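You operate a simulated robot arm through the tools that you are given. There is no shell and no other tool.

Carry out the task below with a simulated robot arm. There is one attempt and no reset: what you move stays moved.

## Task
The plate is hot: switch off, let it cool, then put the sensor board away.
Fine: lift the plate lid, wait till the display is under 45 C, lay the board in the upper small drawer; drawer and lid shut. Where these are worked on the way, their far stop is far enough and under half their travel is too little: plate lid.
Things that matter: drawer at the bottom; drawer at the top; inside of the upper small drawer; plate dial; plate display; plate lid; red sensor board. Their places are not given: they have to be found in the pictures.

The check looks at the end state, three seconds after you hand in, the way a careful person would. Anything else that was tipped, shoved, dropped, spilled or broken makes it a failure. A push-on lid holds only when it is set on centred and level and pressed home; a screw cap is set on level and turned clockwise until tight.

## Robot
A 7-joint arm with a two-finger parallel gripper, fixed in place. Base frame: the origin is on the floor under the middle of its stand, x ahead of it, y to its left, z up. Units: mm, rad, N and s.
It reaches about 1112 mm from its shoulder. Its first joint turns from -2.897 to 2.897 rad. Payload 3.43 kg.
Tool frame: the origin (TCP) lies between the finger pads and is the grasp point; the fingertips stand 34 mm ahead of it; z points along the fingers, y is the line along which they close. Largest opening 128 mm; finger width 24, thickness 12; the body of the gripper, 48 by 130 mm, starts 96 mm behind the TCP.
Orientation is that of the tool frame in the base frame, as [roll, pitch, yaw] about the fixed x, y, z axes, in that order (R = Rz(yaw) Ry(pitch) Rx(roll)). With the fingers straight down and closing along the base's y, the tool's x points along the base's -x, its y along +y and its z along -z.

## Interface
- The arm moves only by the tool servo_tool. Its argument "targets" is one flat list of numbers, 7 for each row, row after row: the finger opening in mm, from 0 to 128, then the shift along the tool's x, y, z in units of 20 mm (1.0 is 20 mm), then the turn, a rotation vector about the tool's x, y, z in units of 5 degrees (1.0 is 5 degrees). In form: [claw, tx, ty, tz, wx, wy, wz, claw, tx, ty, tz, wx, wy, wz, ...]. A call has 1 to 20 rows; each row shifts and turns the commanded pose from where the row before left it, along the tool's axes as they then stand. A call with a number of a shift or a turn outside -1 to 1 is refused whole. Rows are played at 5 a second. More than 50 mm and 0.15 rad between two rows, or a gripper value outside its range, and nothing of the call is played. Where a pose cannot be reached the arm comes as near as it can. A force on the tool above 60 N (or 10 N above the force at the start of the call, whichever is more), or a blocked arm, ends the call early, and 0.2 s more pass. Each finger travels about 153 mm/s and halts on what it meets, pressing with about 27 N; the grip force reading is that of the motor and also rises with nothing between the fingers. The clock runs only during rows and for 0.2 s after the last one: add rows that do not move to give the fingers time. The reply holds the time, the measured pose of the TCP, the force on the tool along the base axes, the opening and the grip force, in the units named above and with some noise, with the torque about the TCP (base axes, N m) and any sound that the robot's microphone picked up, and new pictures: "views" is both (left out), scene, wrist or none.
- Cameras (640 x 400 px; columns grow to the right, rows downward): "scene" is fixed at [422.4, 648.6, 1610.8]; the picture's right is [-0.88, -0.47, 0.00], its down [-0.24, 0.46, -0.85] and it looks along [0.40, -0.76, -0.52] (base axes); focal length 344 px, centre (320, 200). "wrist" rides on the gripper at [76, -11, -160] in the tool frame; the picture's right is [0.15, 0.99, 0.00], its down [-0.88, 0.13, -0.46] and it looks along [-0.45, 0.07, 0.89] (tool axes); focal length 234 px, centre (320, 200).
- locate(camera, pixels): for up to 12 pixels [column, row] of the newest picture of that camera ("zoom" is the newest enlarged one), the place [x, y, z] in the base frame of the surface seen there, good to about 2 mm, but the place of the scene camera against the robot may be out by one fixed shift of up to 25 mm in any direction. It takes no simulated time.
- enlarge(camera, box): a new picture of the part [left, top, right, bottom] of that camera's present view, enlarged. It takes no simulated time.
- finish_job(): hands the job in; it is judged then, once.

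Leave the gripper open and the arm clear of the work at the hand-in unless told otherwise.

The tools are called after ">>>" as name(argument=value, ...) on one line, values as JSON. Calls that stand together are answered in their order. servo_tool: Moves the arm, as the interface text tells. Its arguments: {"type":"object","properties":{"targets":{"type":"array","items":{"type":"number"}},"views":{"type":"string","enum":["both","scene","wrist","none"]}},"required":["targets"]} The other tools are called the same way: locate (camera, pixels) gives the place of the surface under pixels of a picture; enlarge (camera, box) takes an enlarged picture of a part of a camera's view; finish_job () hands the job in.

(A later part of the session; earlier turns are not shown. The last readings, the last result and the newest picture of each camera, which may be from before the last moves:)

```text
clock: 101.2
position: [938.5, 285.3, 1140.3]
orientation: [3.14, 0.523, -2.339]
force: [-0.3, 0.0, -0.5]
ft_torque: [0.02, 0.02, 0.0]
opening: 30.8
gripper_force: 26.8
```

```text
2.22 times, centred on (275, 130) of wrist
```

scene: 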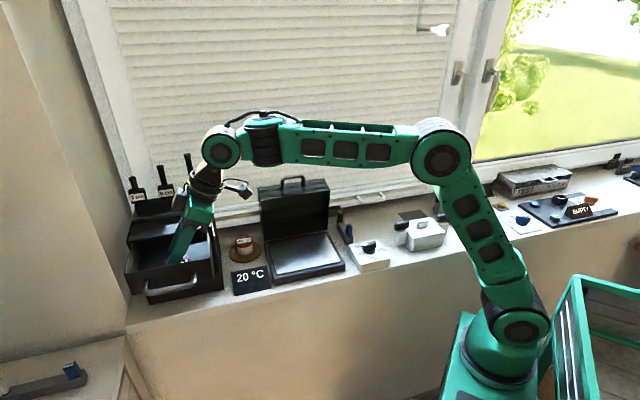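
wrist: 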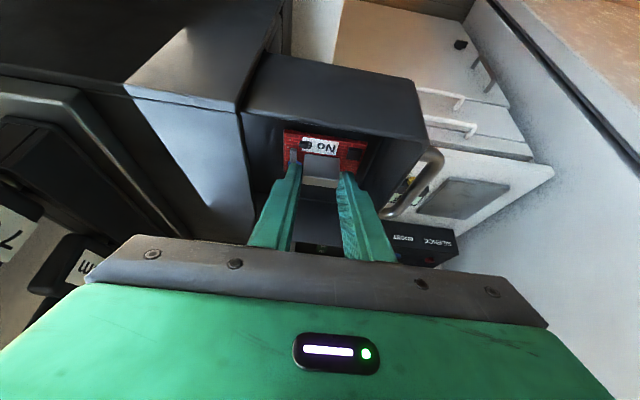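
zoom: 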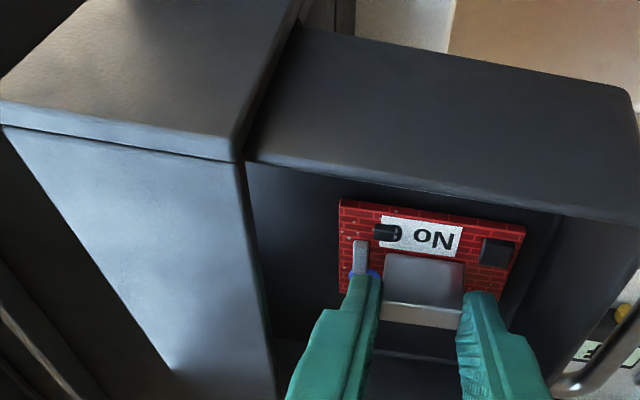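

The board is just above the floor with no contact yet. I'll lower 4 mm in small steps and watch for touch.

>>> servo_tool(targets=[0, 0.037, 0, 0.065, 0, 0, 0, 0, 0.037, 0, 0.065, 0, 0, 0, 0, 0.025, 0, 0.043, 0, 0, 0, 0, 0, 0, 0, 0, 0, 0], views="wrist")

```text
clock: 102.2
position: [938.3, 284.9, 1137.4]
orientation: [3.14, 0.522, -2.336]
force: [0.0, 0.8, 1.5]
ft_torque: [-0.03, 0.0, 0.02]
opening: 31.0
gripper_force: 27.4
```

wrist: 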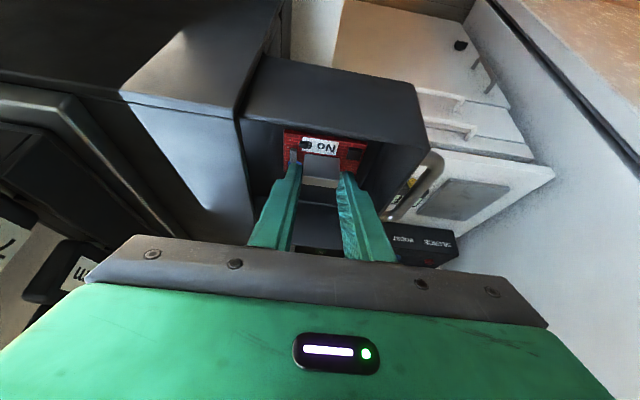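

Still nearly no contact force. I'll lower another 3 mm in small steps.

>>> servo_tool(targets=[0, 0.025, 0, 0.043, 0, 0, 0, 0, 0.025, 0, 0.043, 0, 0, 0, 0, 0.025, 0, 0.043, 0, 0, 0, 0, 0, 0, 0, 0, 0, 0], views="none")

```text
clock: 103.2
position: [937.8, 283.8, 1135.9]
orientation: [3.14, 0.528, -2.337]
force: [2.7, 2.7, 20.3]
ft_torque: [0.08, -0.13, -0.02]
opening: 31.1
gripper_force: 27.2
```

Contact with the floor at 20 N. I'll ease up about 1 mm, then open the fingers to 44 mm to release.

>>> servo_tool(targets=[0, -0.03, 0, -0.052, 0, 0, 0, 44, 0, 0, 0, 0, 0, 0, 44, 0, 0, 0, 0, 0, 0, 44, 0, 0, 0, 0, 0, 0], views="wrist")

>>> enlarge(camera="wrist", box=[220, 80, 420, 220])

```text
clock: 104.2
position: [937.2, 286.4, 1133.6]
orientation: [3.139, 0.522, -2.337]
force: [-0.3, -0.4, 0.0]
ft_torque: [-0.01, -0.05, 0.01]
opening: 44.0
gripper_force: 0.2
```

wrist: 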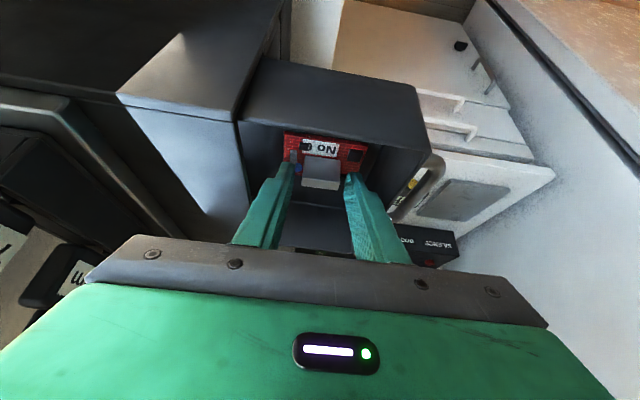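

```text
2.86 times, centred on (320, 150) of wrist
```

zoom: 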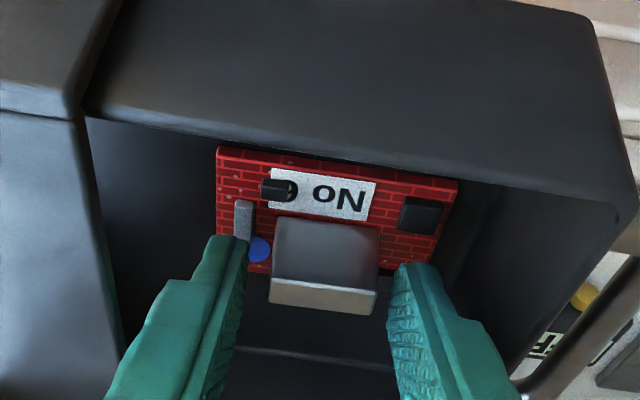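

The board is resting flat in the drawer, and the fingers are clear of the slab. I'll raise straight up 80 mm.

>>> servo_tool(targets=[44, -0.125, 0, -0.217, 0, 0, 0, 44, -0.25, 0, -0.433, 0, 0, 0, 44, -0.375, 0, -0.65, 0, 0, 0, 44, -0.375, 0, -0.65, 0, 0, 0, 44, -0.375, 0, -0.65, 0, 0, 0, 44, -0.5, 0, -0.866, 0, 0, 0, 44, 0, 0, 0, 0, 0, 0], views="both")

>>> enlarge(camera="scene", box=[110, 160, 270, 310])

>>> enlarge(camera="wrist", box=[200, 20, 450, 200])

```text
clock: 105.8
position: [937.5, 286.3, 1214.3]
orientation: [3.139, 0.524, -2.338]
force: [-0.4, -0.2, 0.4]
ft_torque: [-0.02, 0.03, -0.04]
opening: 44.0
gripper_force: 0.0
```

scene: 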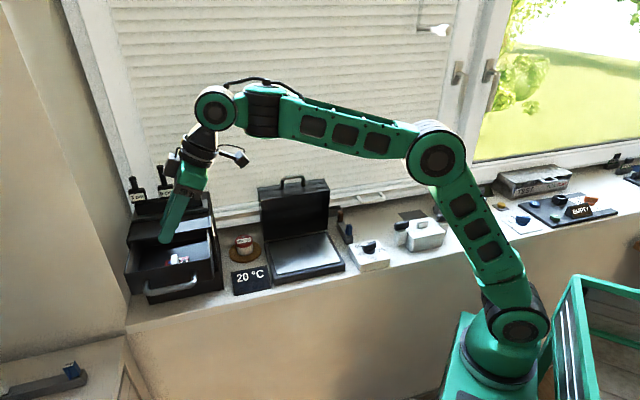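
wrist: 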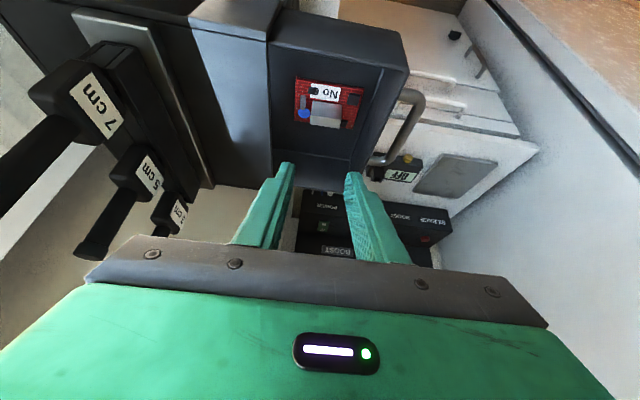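

```text
2.67 times, centred on (190, 235) of scene
```

zoom: 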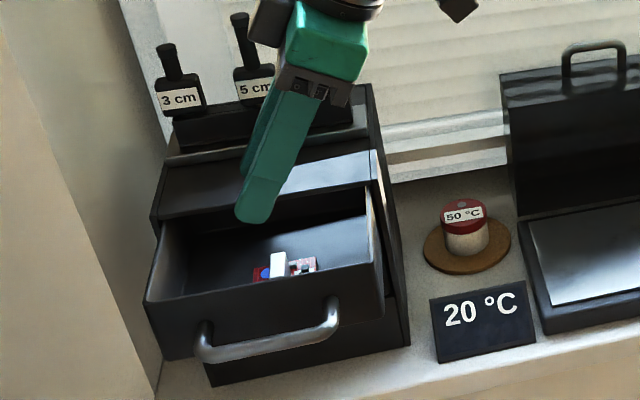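

```text
2.22 times, centred on (325, 110) of wrist
```

zoom: 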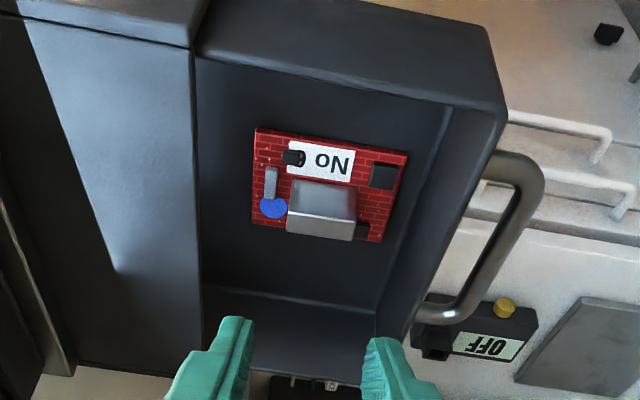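

The board lies flat in the upper drawer. Now I'll close the drawer: move out in front of its handle, close the fingers and come down to handle height.

>>> servo_tool(targets=[0, 0, 0.95, 0, 0, 0, 0, 0, 0, 0.95, 0, 0, 0, 0, 0, 0, 0.95, 0, 0, 0, 0, 0, 0, 0.95, 0, 0, 0, 0, 0, 0, 0.95, 0, 0, 0, 0, 0, 0, 0.95, 0, 0, 0, 0, 0, 0, 0.95, 0, 0, 0, 0, 0, 0.415, 0, 0.72, 0, 0, 0, 0, 0.415, 0, 0.72, 0, 0, 0, 0, 0.415, 0, 0.72, 0, 0, 0, 0, 0.415, 0, 0.72, 0, 0, 0, 0, 0.415, 0, 0.72, 0, 0, 0, 0, 0, 0, 0, 0, 0, 0], views="both")

>>> enlarge(camera="scene", box=[110, 160, 270, 310])

```text
clock: 108.6
position: [843.6, 377.3, 1132.1]
orientation: [3.139, 0.524, -2.338]
force: [0.3, 0.8, -0.2]
ft_torque: [0.04, 0.04, 0.0]
opening: 0.0
gripper_force: 26.7
```

scene: 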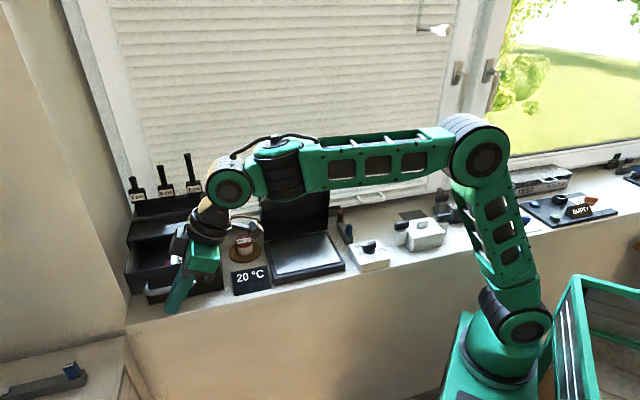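
wrist: 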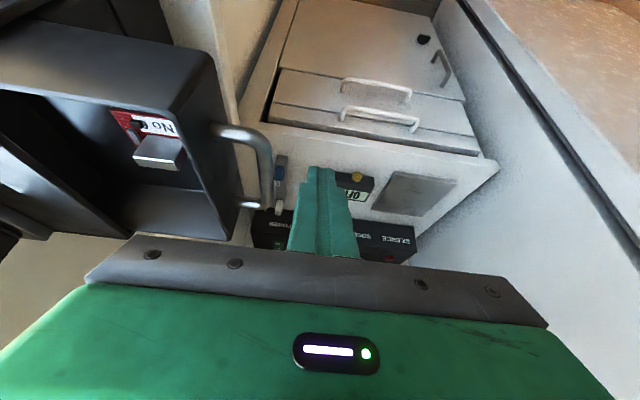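

```text
2.67 times, centred on (190, 235) of scene
```

zoom: 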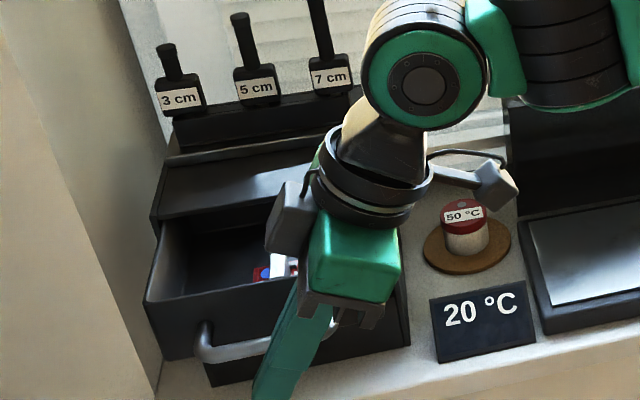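

The closed fingers are in front of the handle bar (about 30 mm gap). I'll push gently along +v, 122 mm, at 38 mm/s.

>>> servo_tool(targets=[0, 0, -0.38, 0, 0, 0, 0, 0, 0, -0.38, 0, 0, 0, 0, 0, 0, -0.38, 0, 0, 0, 0, 0, 0, -0.38, 0, 0, 0, 0, 0, 0, -0.38, 0, 0, 0, 0, 0, 0, -0.38, 0, 0, 0, 0, 0, 0, -0.38, 0, 0, 0, 0, 0, 0, -0.38, 0, 0, 0, 0, 0, 0, -0.38, 0, 0, 0, 0, 0, 0, -0.38, 0, 0, 0, 0, 0, 0, -0.38, 0, 0, 0, 0, 0, 0, -0.38, 0, 0, 0, 0, 0, 0, -0.38, 0, 0, 0, 0, 0, 0, -0.38, 0, 0, 0, 0, 0, 0, -0.38, 0, 0, 0, 0, 0, 0, -0.38, 0, 0, 0, 0], views="both")

>>> enlarge(camera="scene", box=[110, 160, 270, 310])

>>> enlarge(camera="wrist", box=[150, 40, 400, 220])

```text
clock: 112.0
position: [930.5, 292.6, 1132.7]
orientation: [3.139, 0.524, -2.337]
force: [-0.5, 0.3, -0.1]
ft_torque: [0.01, 0.01, 0.01]
opening: 0.2
gripper_force: 26.7
```

scene: 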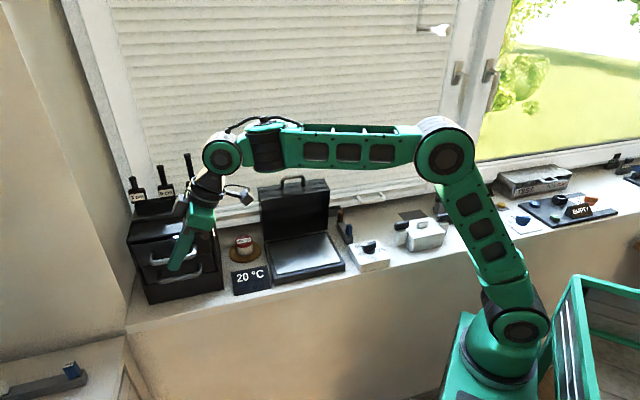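
wrist: 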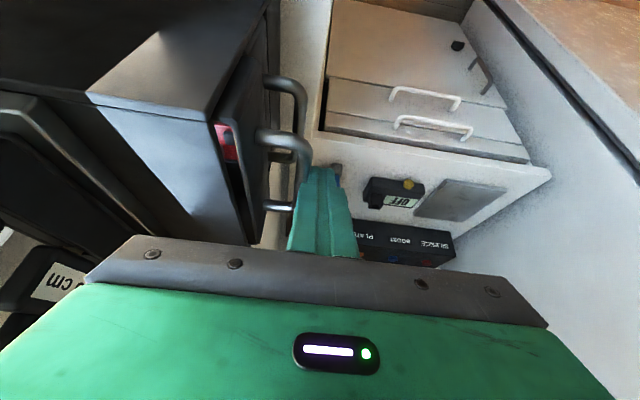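

```text
2.67 times, centred on (190, 235) of scene
```

zoom: 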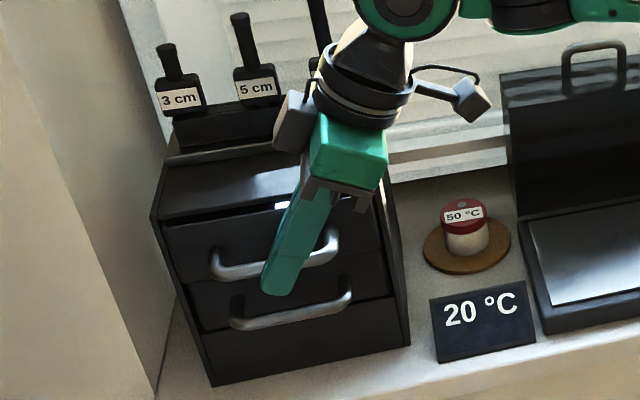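

```text
2.22 times, centred on (275, 130) of wrist
```

zoom: 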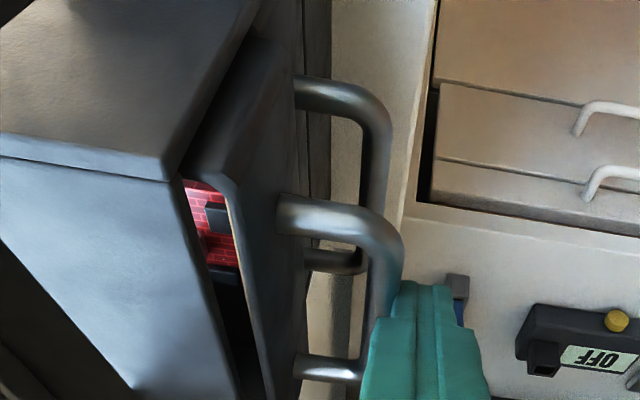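

The drawer is about 15 mm from shut, with the board visible inside. I'll push on in small steps until it meets its stop.

>>> servo_tool(targets=[0, 0, -0.2, 0, 0, 0, 0, 0, 0, -0.2, 0, 0, 0, 0, 0, 0, -0.2, 0, 0, 0, 0, 0, 0, 0, 0, 0, 0, 0], views="wrist")

>>> enlarge(camera="wrist", box=[150, 40, 400, 220])

```text
clock: 113.0
position: [937.3, 286.6, 1131.9]
orientation: [3.14, 0.523, -2.336]
force: [-6.6, 4.2, 1.4]
ft_torque: [0.07, 0.1, 0.0]
opening: 0.2
gripper_force: 26.8
```

wrist: 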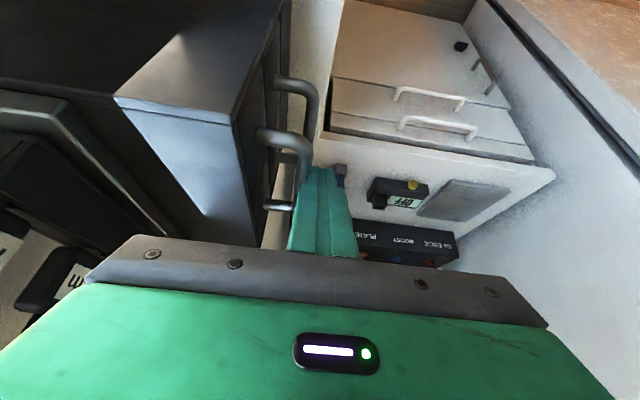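

```text
2.22 times, centred on (275, 130) of wrist
```

zoom: 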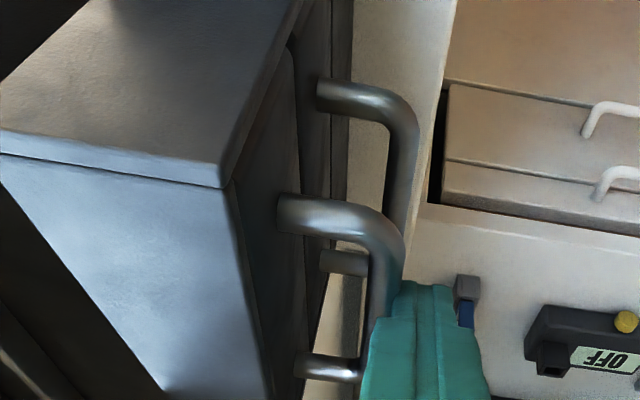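

The drawer front looks flush and there is now 8 N of resistance. I'll press 1.5 mm more to be sure it's home.

>>> servo_tool(targets=[0, 0, -0.08, 0, 0, 0, 0, 0, 0, 0, 0, 0, 0, 0], views="none")

```text
clock: 113.6
position: [937.4, 286.2, 1132.7]
orientation: [3.139, 0.524, -2.335]
force: [-15.2, 9.0, 0.5]
ft_torque: [0.16, 0.3, 0.08]
opening: 0.2
gripper_force: 27.1
```

The position no longer changes and force rose to 18 N, so the drawer is fully home. I'll retreat 70 mm toward the room and look.

>>> servo_tool(targets=[0, 0, 0.4, 0, 0, 0, 0, 0, 0, 0.8, 0, 0, 0, 0, 0, 0, 0.8, 0, 0, 0, 0, 0, 0, 0.8, 0, 0, 0, 0, 0, 0, 0.8, 0, 0, 0, 0, 0, 0, 0, 0, 0, 0, 0], views="both")

>>> enlarge(camera="scene", box=[110, 160, 270, 310])

>>> enlarge(camera="wrist", box=[50, 0, 300, 180])

```text
clock: 115.0
position: [887.1, 333.4, 1131.4]
orientation: [3.139, 0.523, -2.338]
force: [0.2, 0.4, -0.3]
ft_torque: [-0.01, -0.03, 0.0]
opening: 0.1
gripper_force: 27.9
```

scene: 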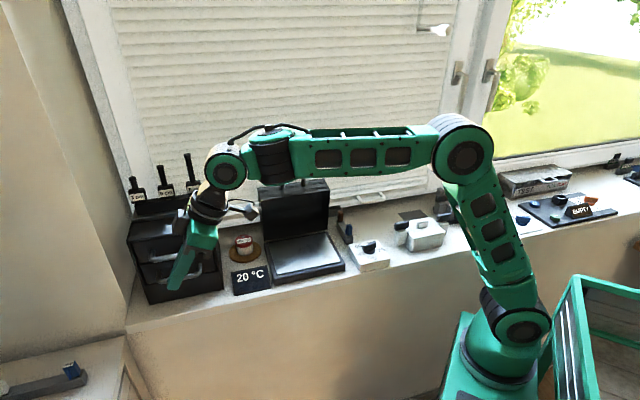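
wrist: 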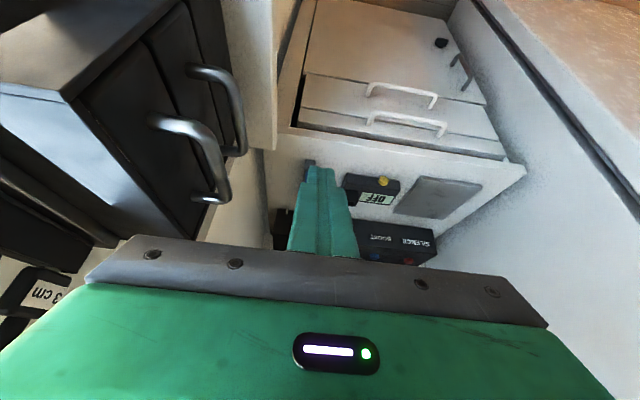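

```text
2.67 times, centred on (190, 235) of scene
```

zoom: 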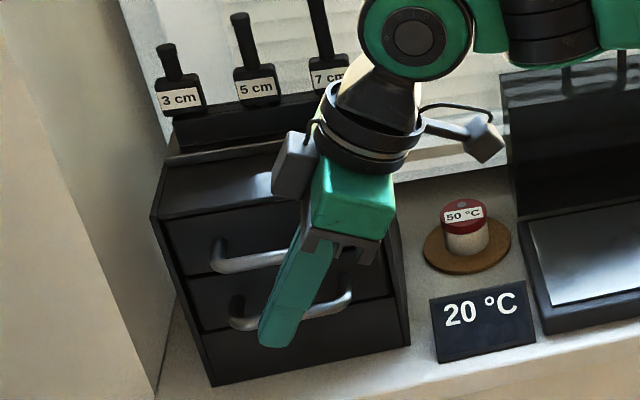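

```text
2.22 times, centred on (175, 90) of wrist
```

zoom: 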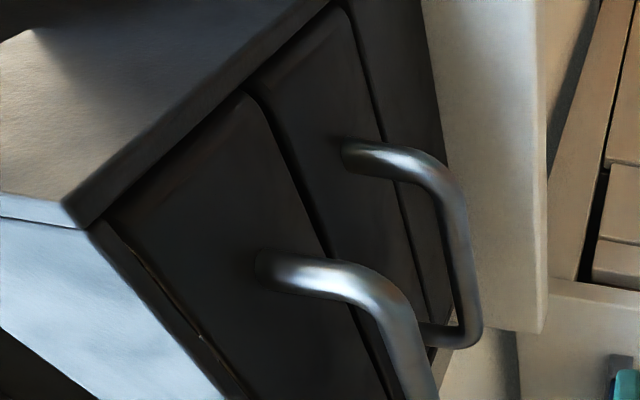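

The upper drawer front is flush with the lower one; both are shut. Now the lid. I'll raise and travel back in front of the plate, straightening the tool.

>>> servo_tool(targets=[30, -0.45, 0, -0.78, 0, 0, 0, 30, -0.45, 0, -0.78, 0, 0, 0, 30, -0.45, 0, -0.78, 0, 0, 0, 30, -0.45, 0, -0.78, 0, 0, 0, 30, 0.91, 0, -0.53, 0, 0, 0, 30, 0.91, 0, -0.53, 0, 0, 0, 30, 0.91, 0, -0.53, 0, 0, 0, 30, 0.91, 0, -0.53, 0, 0, 0, 30, 0.91, 0, -0.53, 0, 0, 0, 30, 0.91, 0, -0.53, 0, 0, 0, 30, 0.91, 0, -0.53, 0, 0, 0, 30, 0.91, 0, -0.53, 0, 0, 0, 30, 0.91, 0, -0.53, 0, 0, 0, 30, 0.91, 0, -0.53, 0, 0, 0, 30, 0.91, 0, -0.53, 0, 0, 0, 30, 0.91, 0, -0.53, 0, 0, 0, 30, 0.91, 0, -0.53, 0, 0, 0, 30, 0.91, 0, -0.53, 0, 0, 0], views="scene")

>>> enlarge(camera="scene", box=[110, 160, 270, 310])

```text
clock: 118.8
position: [682.5, 121.1, 1204.3]
orientation: [3.141, 0.524, -2.337]
force: [0.2, 0.4, 0.1]
ft_torque: [0.01, 0.04, -0.01]
opening: 30.0
gripper_force: 0.1
```

scene: 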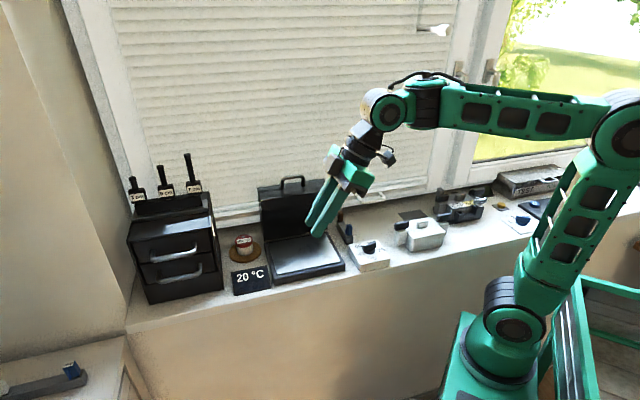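

```text
2.67 times, centred on (190, 235) of scene
```

zoom: 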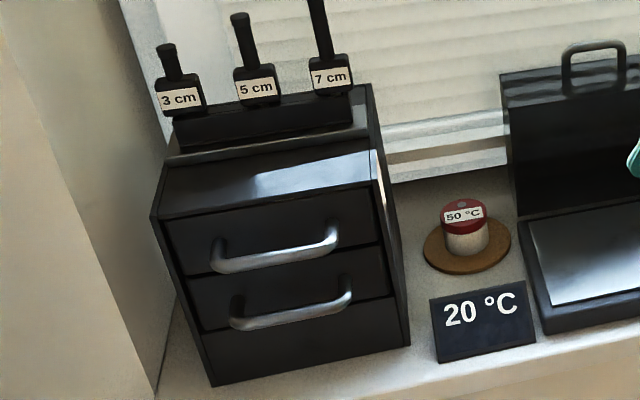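

The cabinet looks exactly as it did at the start. I'll straighten the tool, then tilt 25° so it leans toward the room, as in the lid-opening posture, and rise a bit.

>>> servo_tool(targets=[40, 0, 0, 0, 0, 1, 0, 40, 0, 0, 0, 0, 1, 0, 40, 0, 0, 0, 0, 1, 0, 40, 0, 0, 0, 0, 1, 0, 40, 0, 0, 0, 0, 1, 0, 40, 0, 0, 0, 0, 1, 0, 40, 0, 0, -0.8, 0, 0, 0, 40, 0, 0, -0.8, 0, 0, 0, 40, 0, 0, -0.8, 0, 0, 0, 40, 0, 0, 0, 1, 0, 0, 40, 0, 0, 0, 1, 0, 0, 40, 0, 0, 0, 1, 0, 0, 40, 0, 0, 0, 1, 0, 0, 40, 0, 0, 0, 1, 0, 0, 40, 0, 0, 0, 0, 0, 0], views="both")

```text
clock: 122.0
position: [690.3, 121.6, 1239.3]
orientation: [-2.771, -0.028, -2.34]
force: [0.3, -0.2, 0.7]
ft_torque: [0.13, -0.05, 0.0]
opening: 40.1
gripper_force: 0.1
out of reach, approached as far as the arm can: row 13, 14
```

scene: 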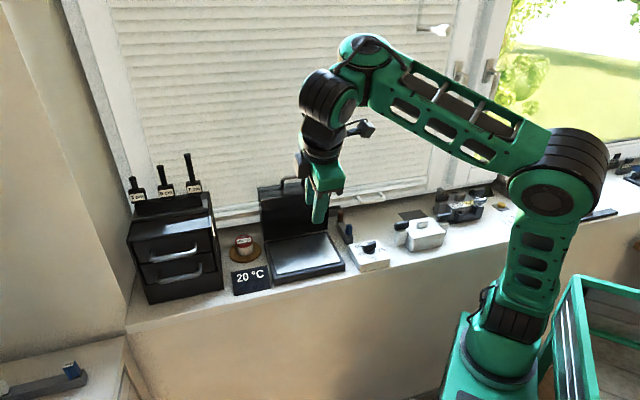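
wrist: 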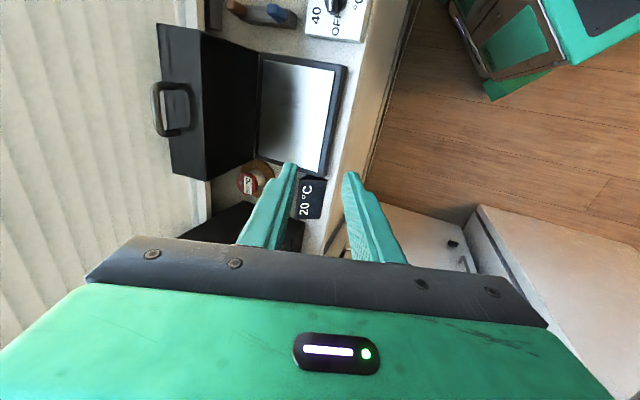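

The tool is at about 69° tilt; two rows were briefly at the edge of reach. For lowering the lid I want the 45° posture available, as before. I'll keep tilting slowly here in free space and see if the arm settles.

>>> servo_tool(targets=[40, 0, 0, 0, 0, 0, 0, 40, 0, 0, 0, 0.4, 0, 0, 40, 0, 0, 0, 0.4, 0, 0, 40, 0, 0, 0, 0.4, 0, 0, 40, 0, 0, 0, 0.4, 0, 0, 40, 0, 0, 0, 0.4, 0, 0, 40, 0, 0, 0, 0.4, 0, 0, 40, 0, 0, 0, 0.4, 0, 0, 40, 0, 0, 0, 0.4, 0, 0, 40, 0, 0, 0, 0.4, 0, 0, 40, 0, 0, 0, 0.4, 0, 0, 40, 0, 0, 0, 0, 0, 0, 40, 0, 0, 0, 0, 0, 0], views="both")

```text
clock: 124.8
position: [691.6, 120.8, 1240.1]
orientation: [-2.422, -0.026, -2.344]
force: [0.4, 0.5, -0.3]
ft_torque: [-0.01, -0.03, -0.01]
opening: 39.6
gripper_force: 0.1
```

scene: 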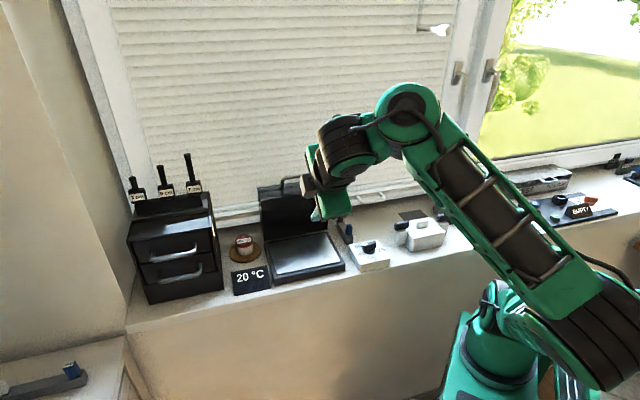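
wrist: 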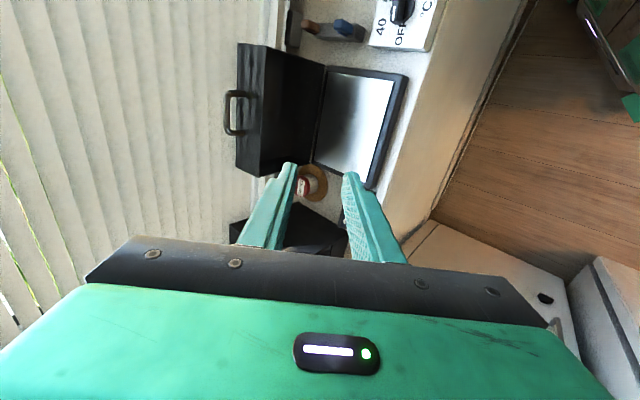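

The tool is now at 49° tilt and tracking well, though the elbow has swung out low on the room side. I'll check where the elbow and forearm are.

>>> locate(camera="scene", pixels=[[600, 350], [410, 105], [500, 215], [345, 150], [500, 300], [480, 330], [560, 330], [590, 380]])

>>> enlarge(camera="scene", box=[400, 200, 640, 400])

```text
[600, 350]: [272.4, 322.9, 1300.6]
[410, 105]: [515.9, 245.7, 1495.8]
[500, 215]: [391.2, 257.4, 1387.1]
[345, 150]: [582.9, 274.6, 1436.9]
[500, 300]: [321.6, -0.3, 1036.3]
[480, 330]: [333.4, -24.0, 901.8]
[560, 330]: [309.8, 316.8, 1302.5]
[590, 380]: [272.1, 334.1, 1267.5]
```

```text
2.00 times, centred on (520, 300) of scene
```

zoom: 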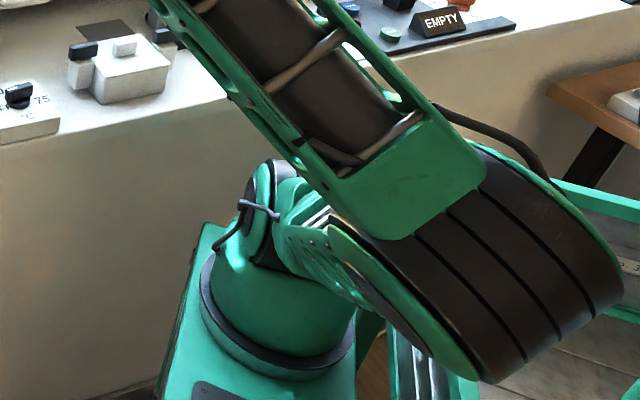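

The elbow is simply swung to the left, clear of everything. I'll move toward the open lid's handle (staying above it) and ease the tilt to about 62°, watching how the arm behaves.

>>> servo_tool(targets=[40, 0.07, -0.733, 0.575, 0, 0, 0, 40, 0.07, -0.733, 0.575, 0, 0, 0, 40, 0.07, -0.733, 0.575, 0, 0, 0, 40, 0.07, -0.733, 0.575, 0, 0, 0, 40, 0.07, -0.733, 0.575, 0, 0, 0, 40, 0.07, -0.733, 0.575, 0, 0, 0, 40, 0.07, -0.733, 0.575, 0, 0, 0, 40, 0.07, -0.733, 0.575, 0, 0, 0, 40, 0.07, -0.733, 0.575, 0, 0, 0, 40, 0, 0, 0, -0.5, 0, 0, 40, 0, 0, 0, -0.5, 0, 0, 40, 0, 0, 0, -0.5, 0, 0, 40, 0, 0, 0, -0.5, 0, 0, 40, 0, 0, 0, -0.5, 0, 0, 40, 0, 0, 0, 0, 0, 0], views="both")

```text
clock: 128.0
position: [802.6, -4.9, 1249.0]
orientation: [-2.643, -0.026, -2.343]
force: [-0.2, 0.4, 0.7]
ft_torque: [0.01, 0.03, 0.03]
opening: 39.7
gripper_force: 0.1
```

scene: 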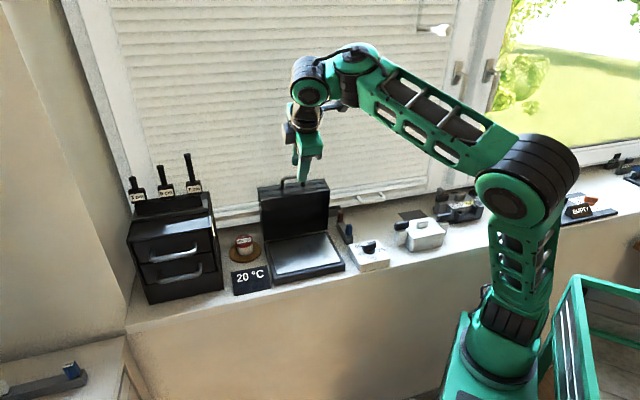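
wrist: 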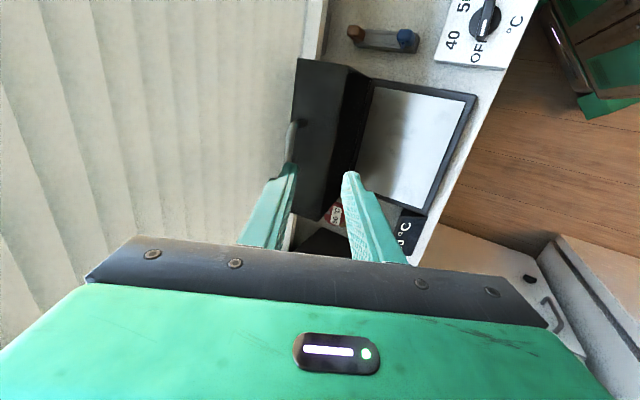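

The arm has come back to a good shape, and I'm beside the open lid's handle. I'll measure the handle, at about (292,140), and the lid's edges.

>>> enlarge(camera="wrist", box=[250, 50, 410, 230])

```text
2.22 times, centred on (330, 140) of wrist
```

zoom: 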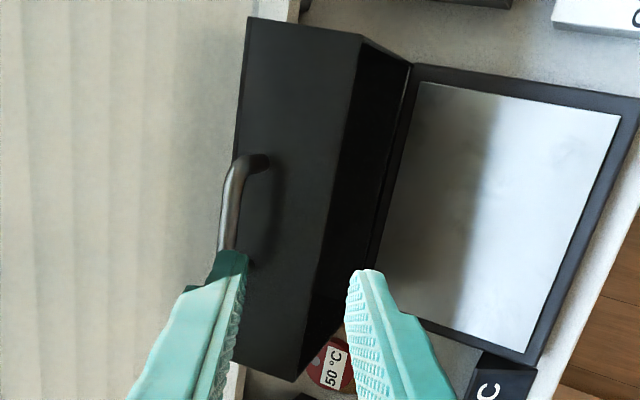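

>>> locate(camera="zoom", pixels=[[228, 215], [232, 190], [225, 240], [245, 162], [262, 165], [250, 20], [362, 38], [330, 200], [240, 120], [295, 375], [350, 100], [290, 150]])

```text
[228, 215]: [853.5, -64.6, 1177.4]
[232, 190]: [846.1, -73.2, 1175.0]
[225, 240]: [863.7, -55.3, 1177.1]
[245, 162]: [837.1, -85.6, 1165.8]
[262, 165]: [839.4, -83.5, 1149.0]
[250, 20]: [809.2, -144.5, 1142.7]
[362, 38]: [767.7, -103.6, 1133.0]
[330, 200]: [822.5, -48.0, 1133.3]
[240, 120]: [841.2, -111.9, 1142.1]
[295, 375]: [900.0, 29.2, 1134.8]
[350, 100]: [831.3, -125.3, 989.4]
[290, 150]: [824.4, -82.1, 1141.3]
```

The handle bar is at (v 649.5, z 1172.5); the lid stands at about 82° with its hinge near (v 637.5, z 980). I'll line up on the bar from above at 65° tilt with a 26 mm opening, and then advance.

>>> servo_tool(targets=[26, 0, -0.62, 0.448, 0, 0, 0, 26, 0, -0.62, 0.448, 0, 0, 0, 26, 0, -0.62, 0.448, 0, 0, 0, 26, 0, 0, 0, -0.36, 0, 0, 26, 0, 0, 0, -0.36, 0, 0, 26, 0, 0, 0, 0, 0, 0], views="wrist")

>>> enlarge(camera="wrist", box=[240, 70, 400, 220])

```text
clock: 129.4
position: [836.2, -37.9, 1242.8]
orientation: [-2.706, -0.025, -2.343]
force: [-0.2, 0.6, -0.2]
ft_torque: [-0.02, 0.02, 0.0]
opening: 26.0
gripper_force: 0.0
```

wrist: 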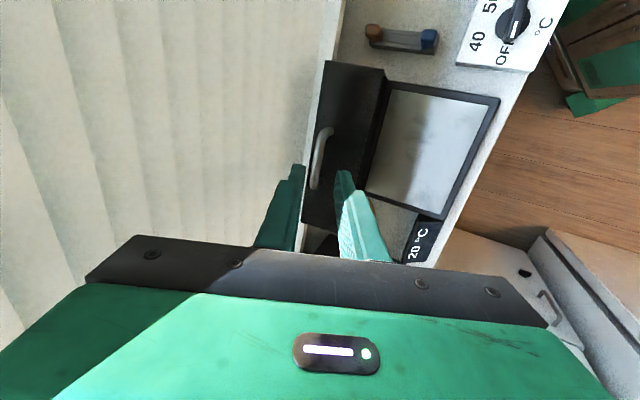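

```text
2.67 times, centred on (320, 145) of wrist
```

zoom: 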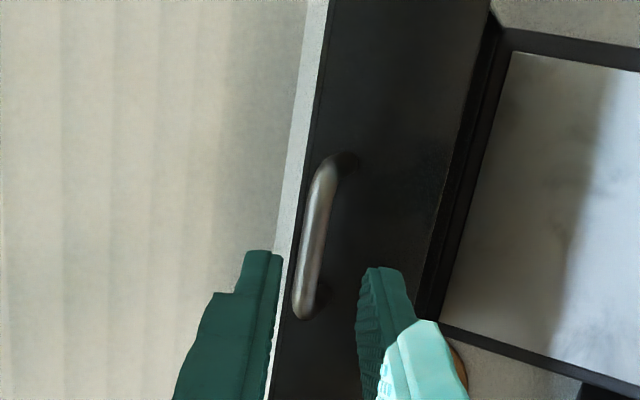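

The bar is on the tool axis, 77 mm ahead. I'll advance 59 mm so it sits between the fingertips.

>>> servo_tool(targets=[26, 0, 0.06, 0.74, 0, 0, 0, 26, 0, 0, 0.74, 0, 0, 0, 26, 0, 0, 0.74, 0, 0, 0, 26, 0, 0, 0.73, 0, 0, 0, 26, 0, 0, 0, 0, 0, 0], views="both")

>>> enlarge(camera="wrist", box=[240, 70, 400, 220])

>>> enlarge(camera="scene", box=[230, 130, 350, 230])

```text
clock: 130.6
position: [851.3, -56.7, 1188.1]
orientation: [-2.706, -0.026, -2.347]
force: [0.0, -1.2, 0.4]
ft_torque: [-0.01, -0.01, 0.0]
opening: 25.9
gripper_force: 0.0
```

scene: 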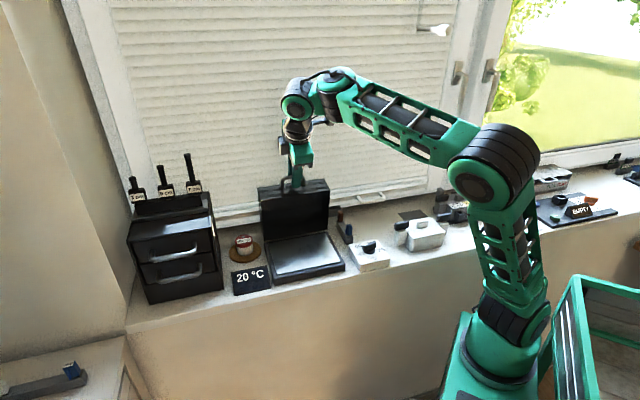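
wrist: 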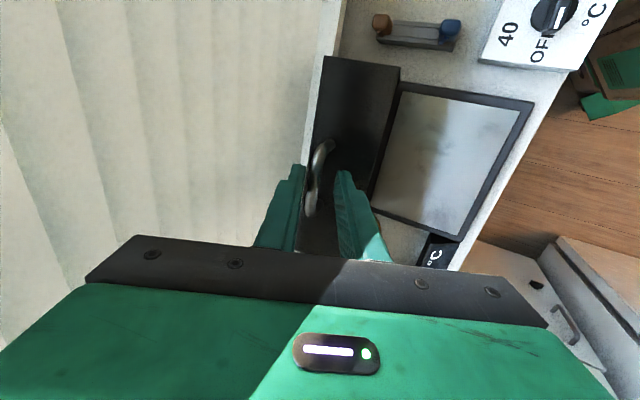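

```text
2.67 times, centred on (320, 145) of wrist
```

zoom: 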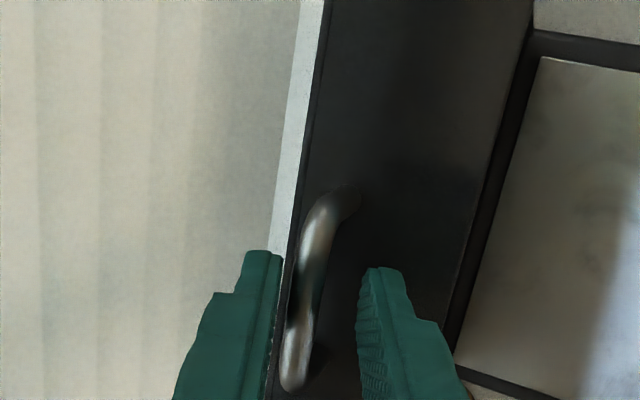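

```text
4.00 times, centred on (290, 180) of scene
```

zoom: 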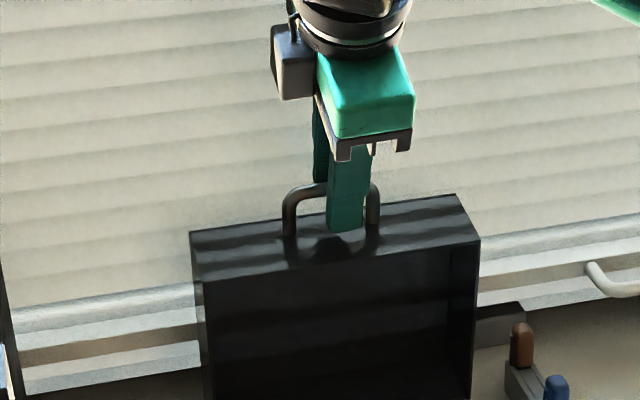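

The fingers straddle the lid's handle. I'll cage it at 16 mm and begin closing along the arc: the first 20°, in half-steps.

>>> servo_tool(targets=[16, 0, 0, 0, 0, 0, 0, 16, 0, 0.385, -0.185, 0.09, 0, 0, 16, 0, 0.385, -0.185, 0.09, 0, 0, 16, 0, 0.397, -0.158, 0.09, 0, 0, 16, 0, 0.397, -0.158, 0.09, 0, 0, 16, 0, 0.406, -0.129, 0.09, 0, 0, 16, 0, 0.406, -0.129, 0.09, 0, 0, 16, 0, 0.415, -0.101, 0.09, 0, 0, 16, 0, 0.415, -0.101, 0.09, 0, 0], views="both")

>>> enlarge(camera="scene", box=[220, 140, 400, 300])

```text
clock: 132.6
position: [803.9, -8.6, 1181.2]
orientation: [-2.641, -0.026, -2.346]
force: [0.4, 0.8, -0.2]
ft_torque: [0.0, -0.01, 0.01]
opening: 15.9
gripper_force: 0.2
```

scene: 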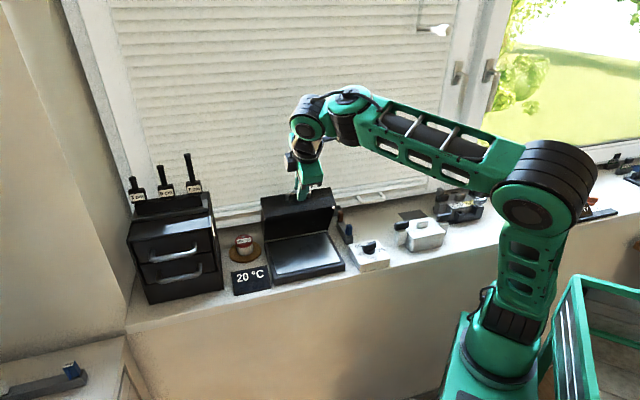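
wrist: 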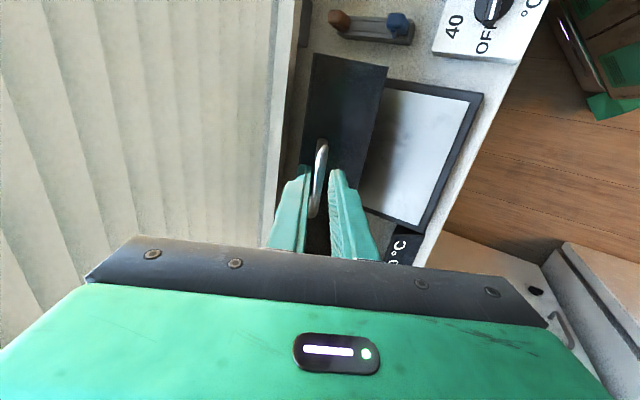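

```text
2.50 times, centred on (310, 220) of scene
```

zoom: 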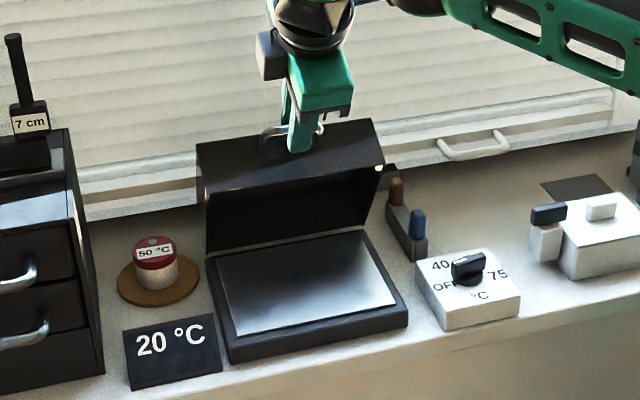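

The lid follows with almost no force. I'll continue the arc, 40° more.

>>> servo_tool(targets=[16, 0, 0.422, -0.07, 0.09, 0, 0, 16, 0, 0.422, -0.07, 0.09, 0, 0, 16, 0, 0.424, -0.041, 0.09, 0, 0, 16, 0, 0.424, -0.041, 0.09, 0, 0, 16, 0, 0.427, -0.012, 0.09, 0, 0, 16, 0, 0.427, -0.012, 0.09, 0, 0, 16, 0, 0.428, 0.018, 0.09, 0, 0, 16, 0, 0.428, 0.018, 0.09, 0, 0, 16, 0, 0.424, 0.047, 0.09, 0, 0, 16, 0, 0.424, 0.047, 0.09, 0, 0, 16, 0, 0.42, 0.079, 0.09, 0, 0, 16, 0, 0.42, 0.079, 0.09, 0, 0, 16, 0, 0.411, 0.106, 0.09, 0, 0, 16, 0, 0.411, 0.106, 0.09, 0, 0, 16, 0, 0.405, 0.136, 0.09, 0, 0, 16, 0, 0.405, 0.136, 0.09, 0, 0], views="both")

>>> enlarge(camera="scene", box=[220, 140, 400, 300])

```text
clock: 136.0
position: [732.9, 51.2, 1101.9]
orientation: [-2.523, -0.017, -2.373]
force: [16.2, 32.3, 13.3]
ft_torque: [0.01, -0.84, 0.91]
opening: 14.7
gripper_force: 0.1
```

scene: 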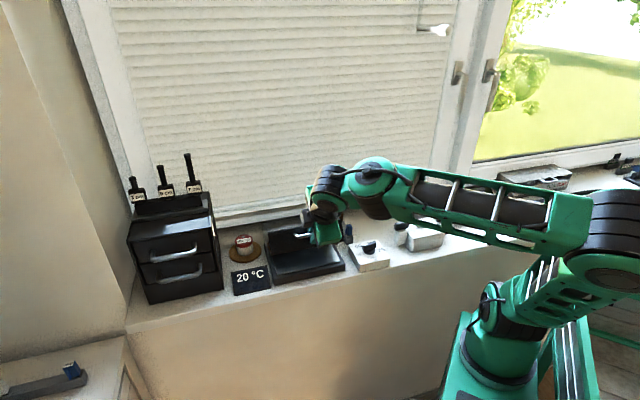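
wrist: 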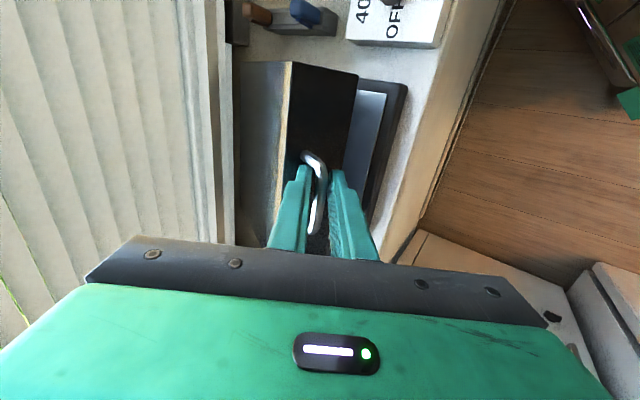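

```text
2.50 times, centred on (310, 220) of scene
```

zoom: 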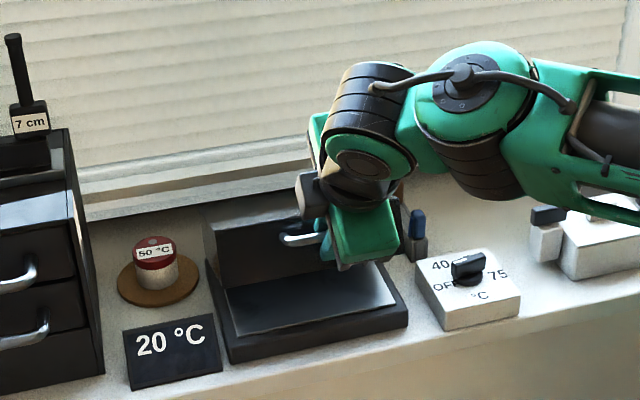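

The lid is at about 25°, but there is 38 N mostly sideways and the TCP is 8–15 mm off the planned path, as the elbow swung out again. I'll hold and re-read before going on.

>>> servo_tool(targets=[20, 0, 0, 0, 0, 0, 0, 20, 0, 0, 0, 0, 0, 0], views="both")

>>> enlarge(camera="wrist", box=[240, 70, 400, 220])

>>> locate(camera="scene", pixels=[[610, 240], [370, 170], [540, 210], [600, 210], [330, 200], [500, 320]])

```text
clock: 136.6
position: [731.5, 52.0, 1101.6]
orientation: [-2.521, -0.02, -2.376]
force: [19.8, 43.7, 10.5]
ft_torque: [0.6, -0.39, 1.12]
opening: 15.8
gripper_force: 0.0
```

scene: 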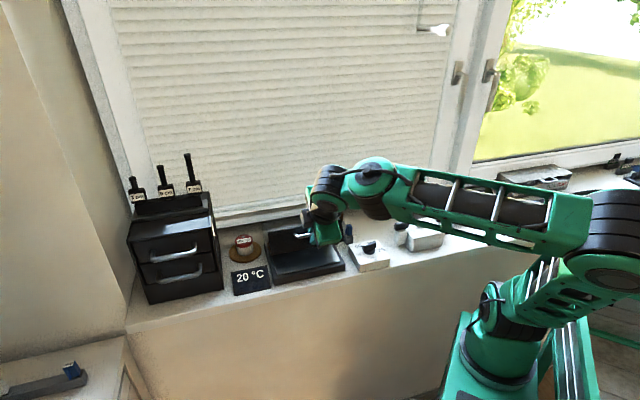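
wrist: 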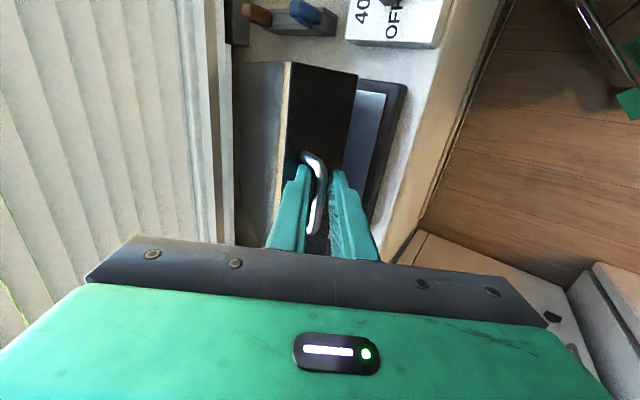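

```text
2.67 times, centred on (320, 145) of wrist
```

zoom: 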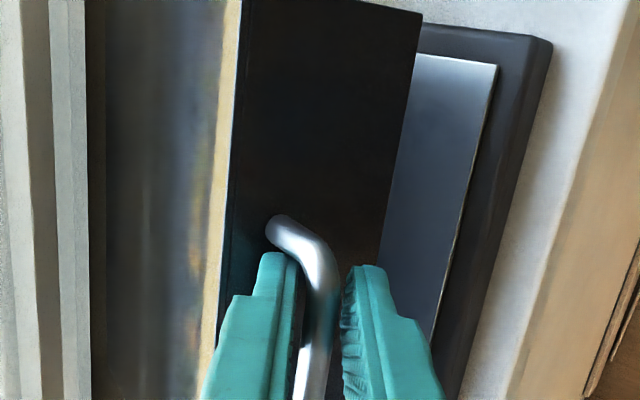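

```text
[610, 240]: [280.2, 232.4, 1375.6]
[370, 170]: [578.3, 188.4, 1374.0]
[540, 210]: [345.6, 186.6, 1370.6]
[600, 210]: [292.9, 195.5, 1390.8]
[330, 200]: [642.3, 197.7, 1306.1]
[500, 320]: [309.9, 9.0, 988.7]
```

The force keeps growing while the pose sits off the command, as when the elbow stretched earlier: a joint limit, not the lid. I'll rotate the tool steeper about the bar (back toward 65°) to free the wrist, and check.

>>> servo_tool(targets=[20, 0, -0.04, 0, -0.5, 0, 0, 20, 0, -0.04, 0, -0.5, 0, 0, 20, 0, -0.04, 0, -0.5, 0, 0, 20, 0, 0, 0, 0, 0, 0], views="both")

```text
clock: 137.6
position: [724.4, 65.3, 1100.8]
orientation: [-2.649, -0.025, -2.344]
force: [-0.1, 0.2, 0.2]
ft_torque: [-0.01, -0.04, 0.01]
opening: 19.9
gripper_force: 0.0
```

scene: 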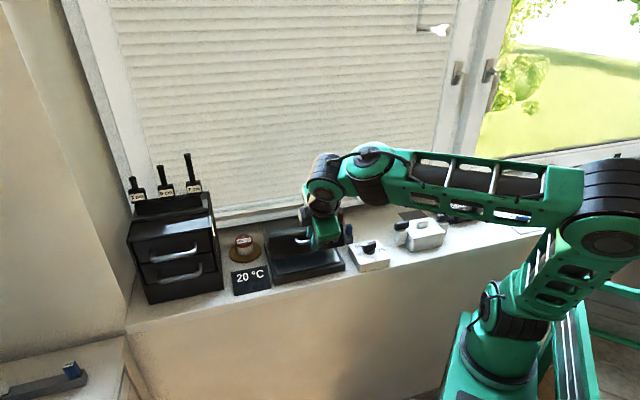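
wrist: 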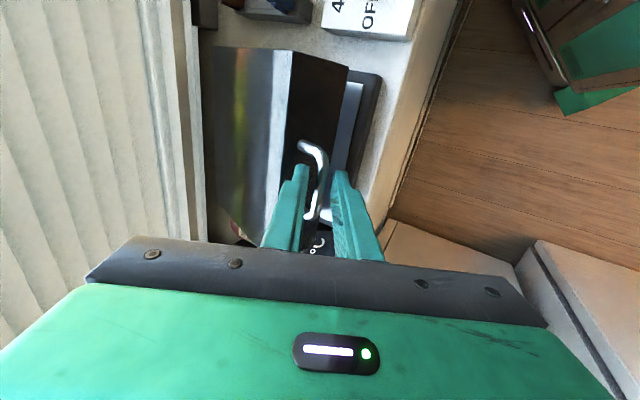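

The force is gone and the pose is back on track at 62° tilt. I'll continue lowering 10° with the tilt held here.

>>> servo_tool(targets=[18, 0, 0.362, 0.215, -0.1, 0, 0, 18, 0, 0.362, 0.215, -0.1, 0, 0, 18, 0, 0.342, 0.245, -0.1, 0, 0, 18, 0, 0.342, 0.245, -0.1, 0, 0, 18, 0, 0, 0, 0, 0, 0], views="both")

>>> enlarge(camera="scene", box=[220, 180, 400, 300])

```text
clock: 138.8
position: [714.2, 75.4, 1072.6]
orientation: [-2.683, -0.027, -2.343]
force: [-0.6, -0.2, 0.0]
ft_torque: [0.01, -0.02, -0.02]
opening: 18.0
gripper_force: 0.1
```

scene: 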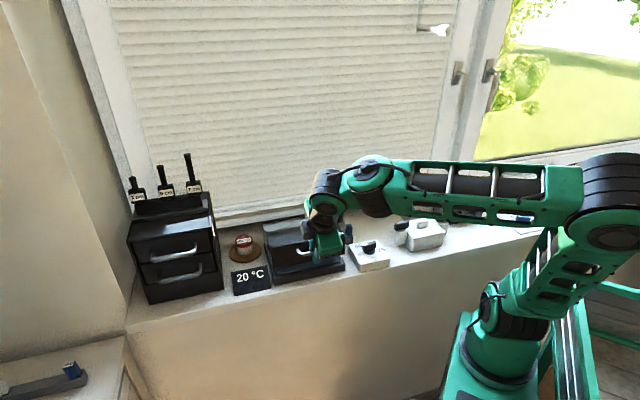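
wrist: 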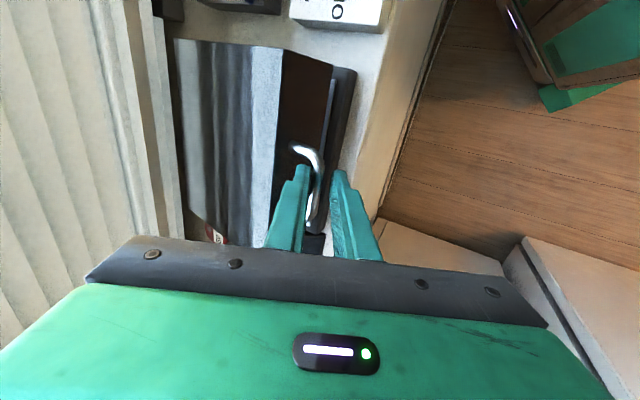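

```text
3.33 times, centred on (310, 240) of scene
```

zoom: 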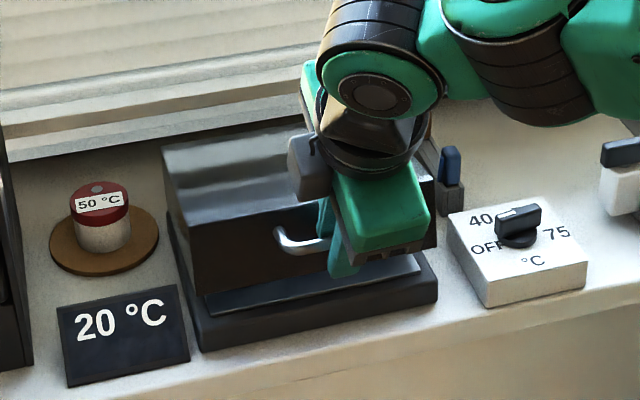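

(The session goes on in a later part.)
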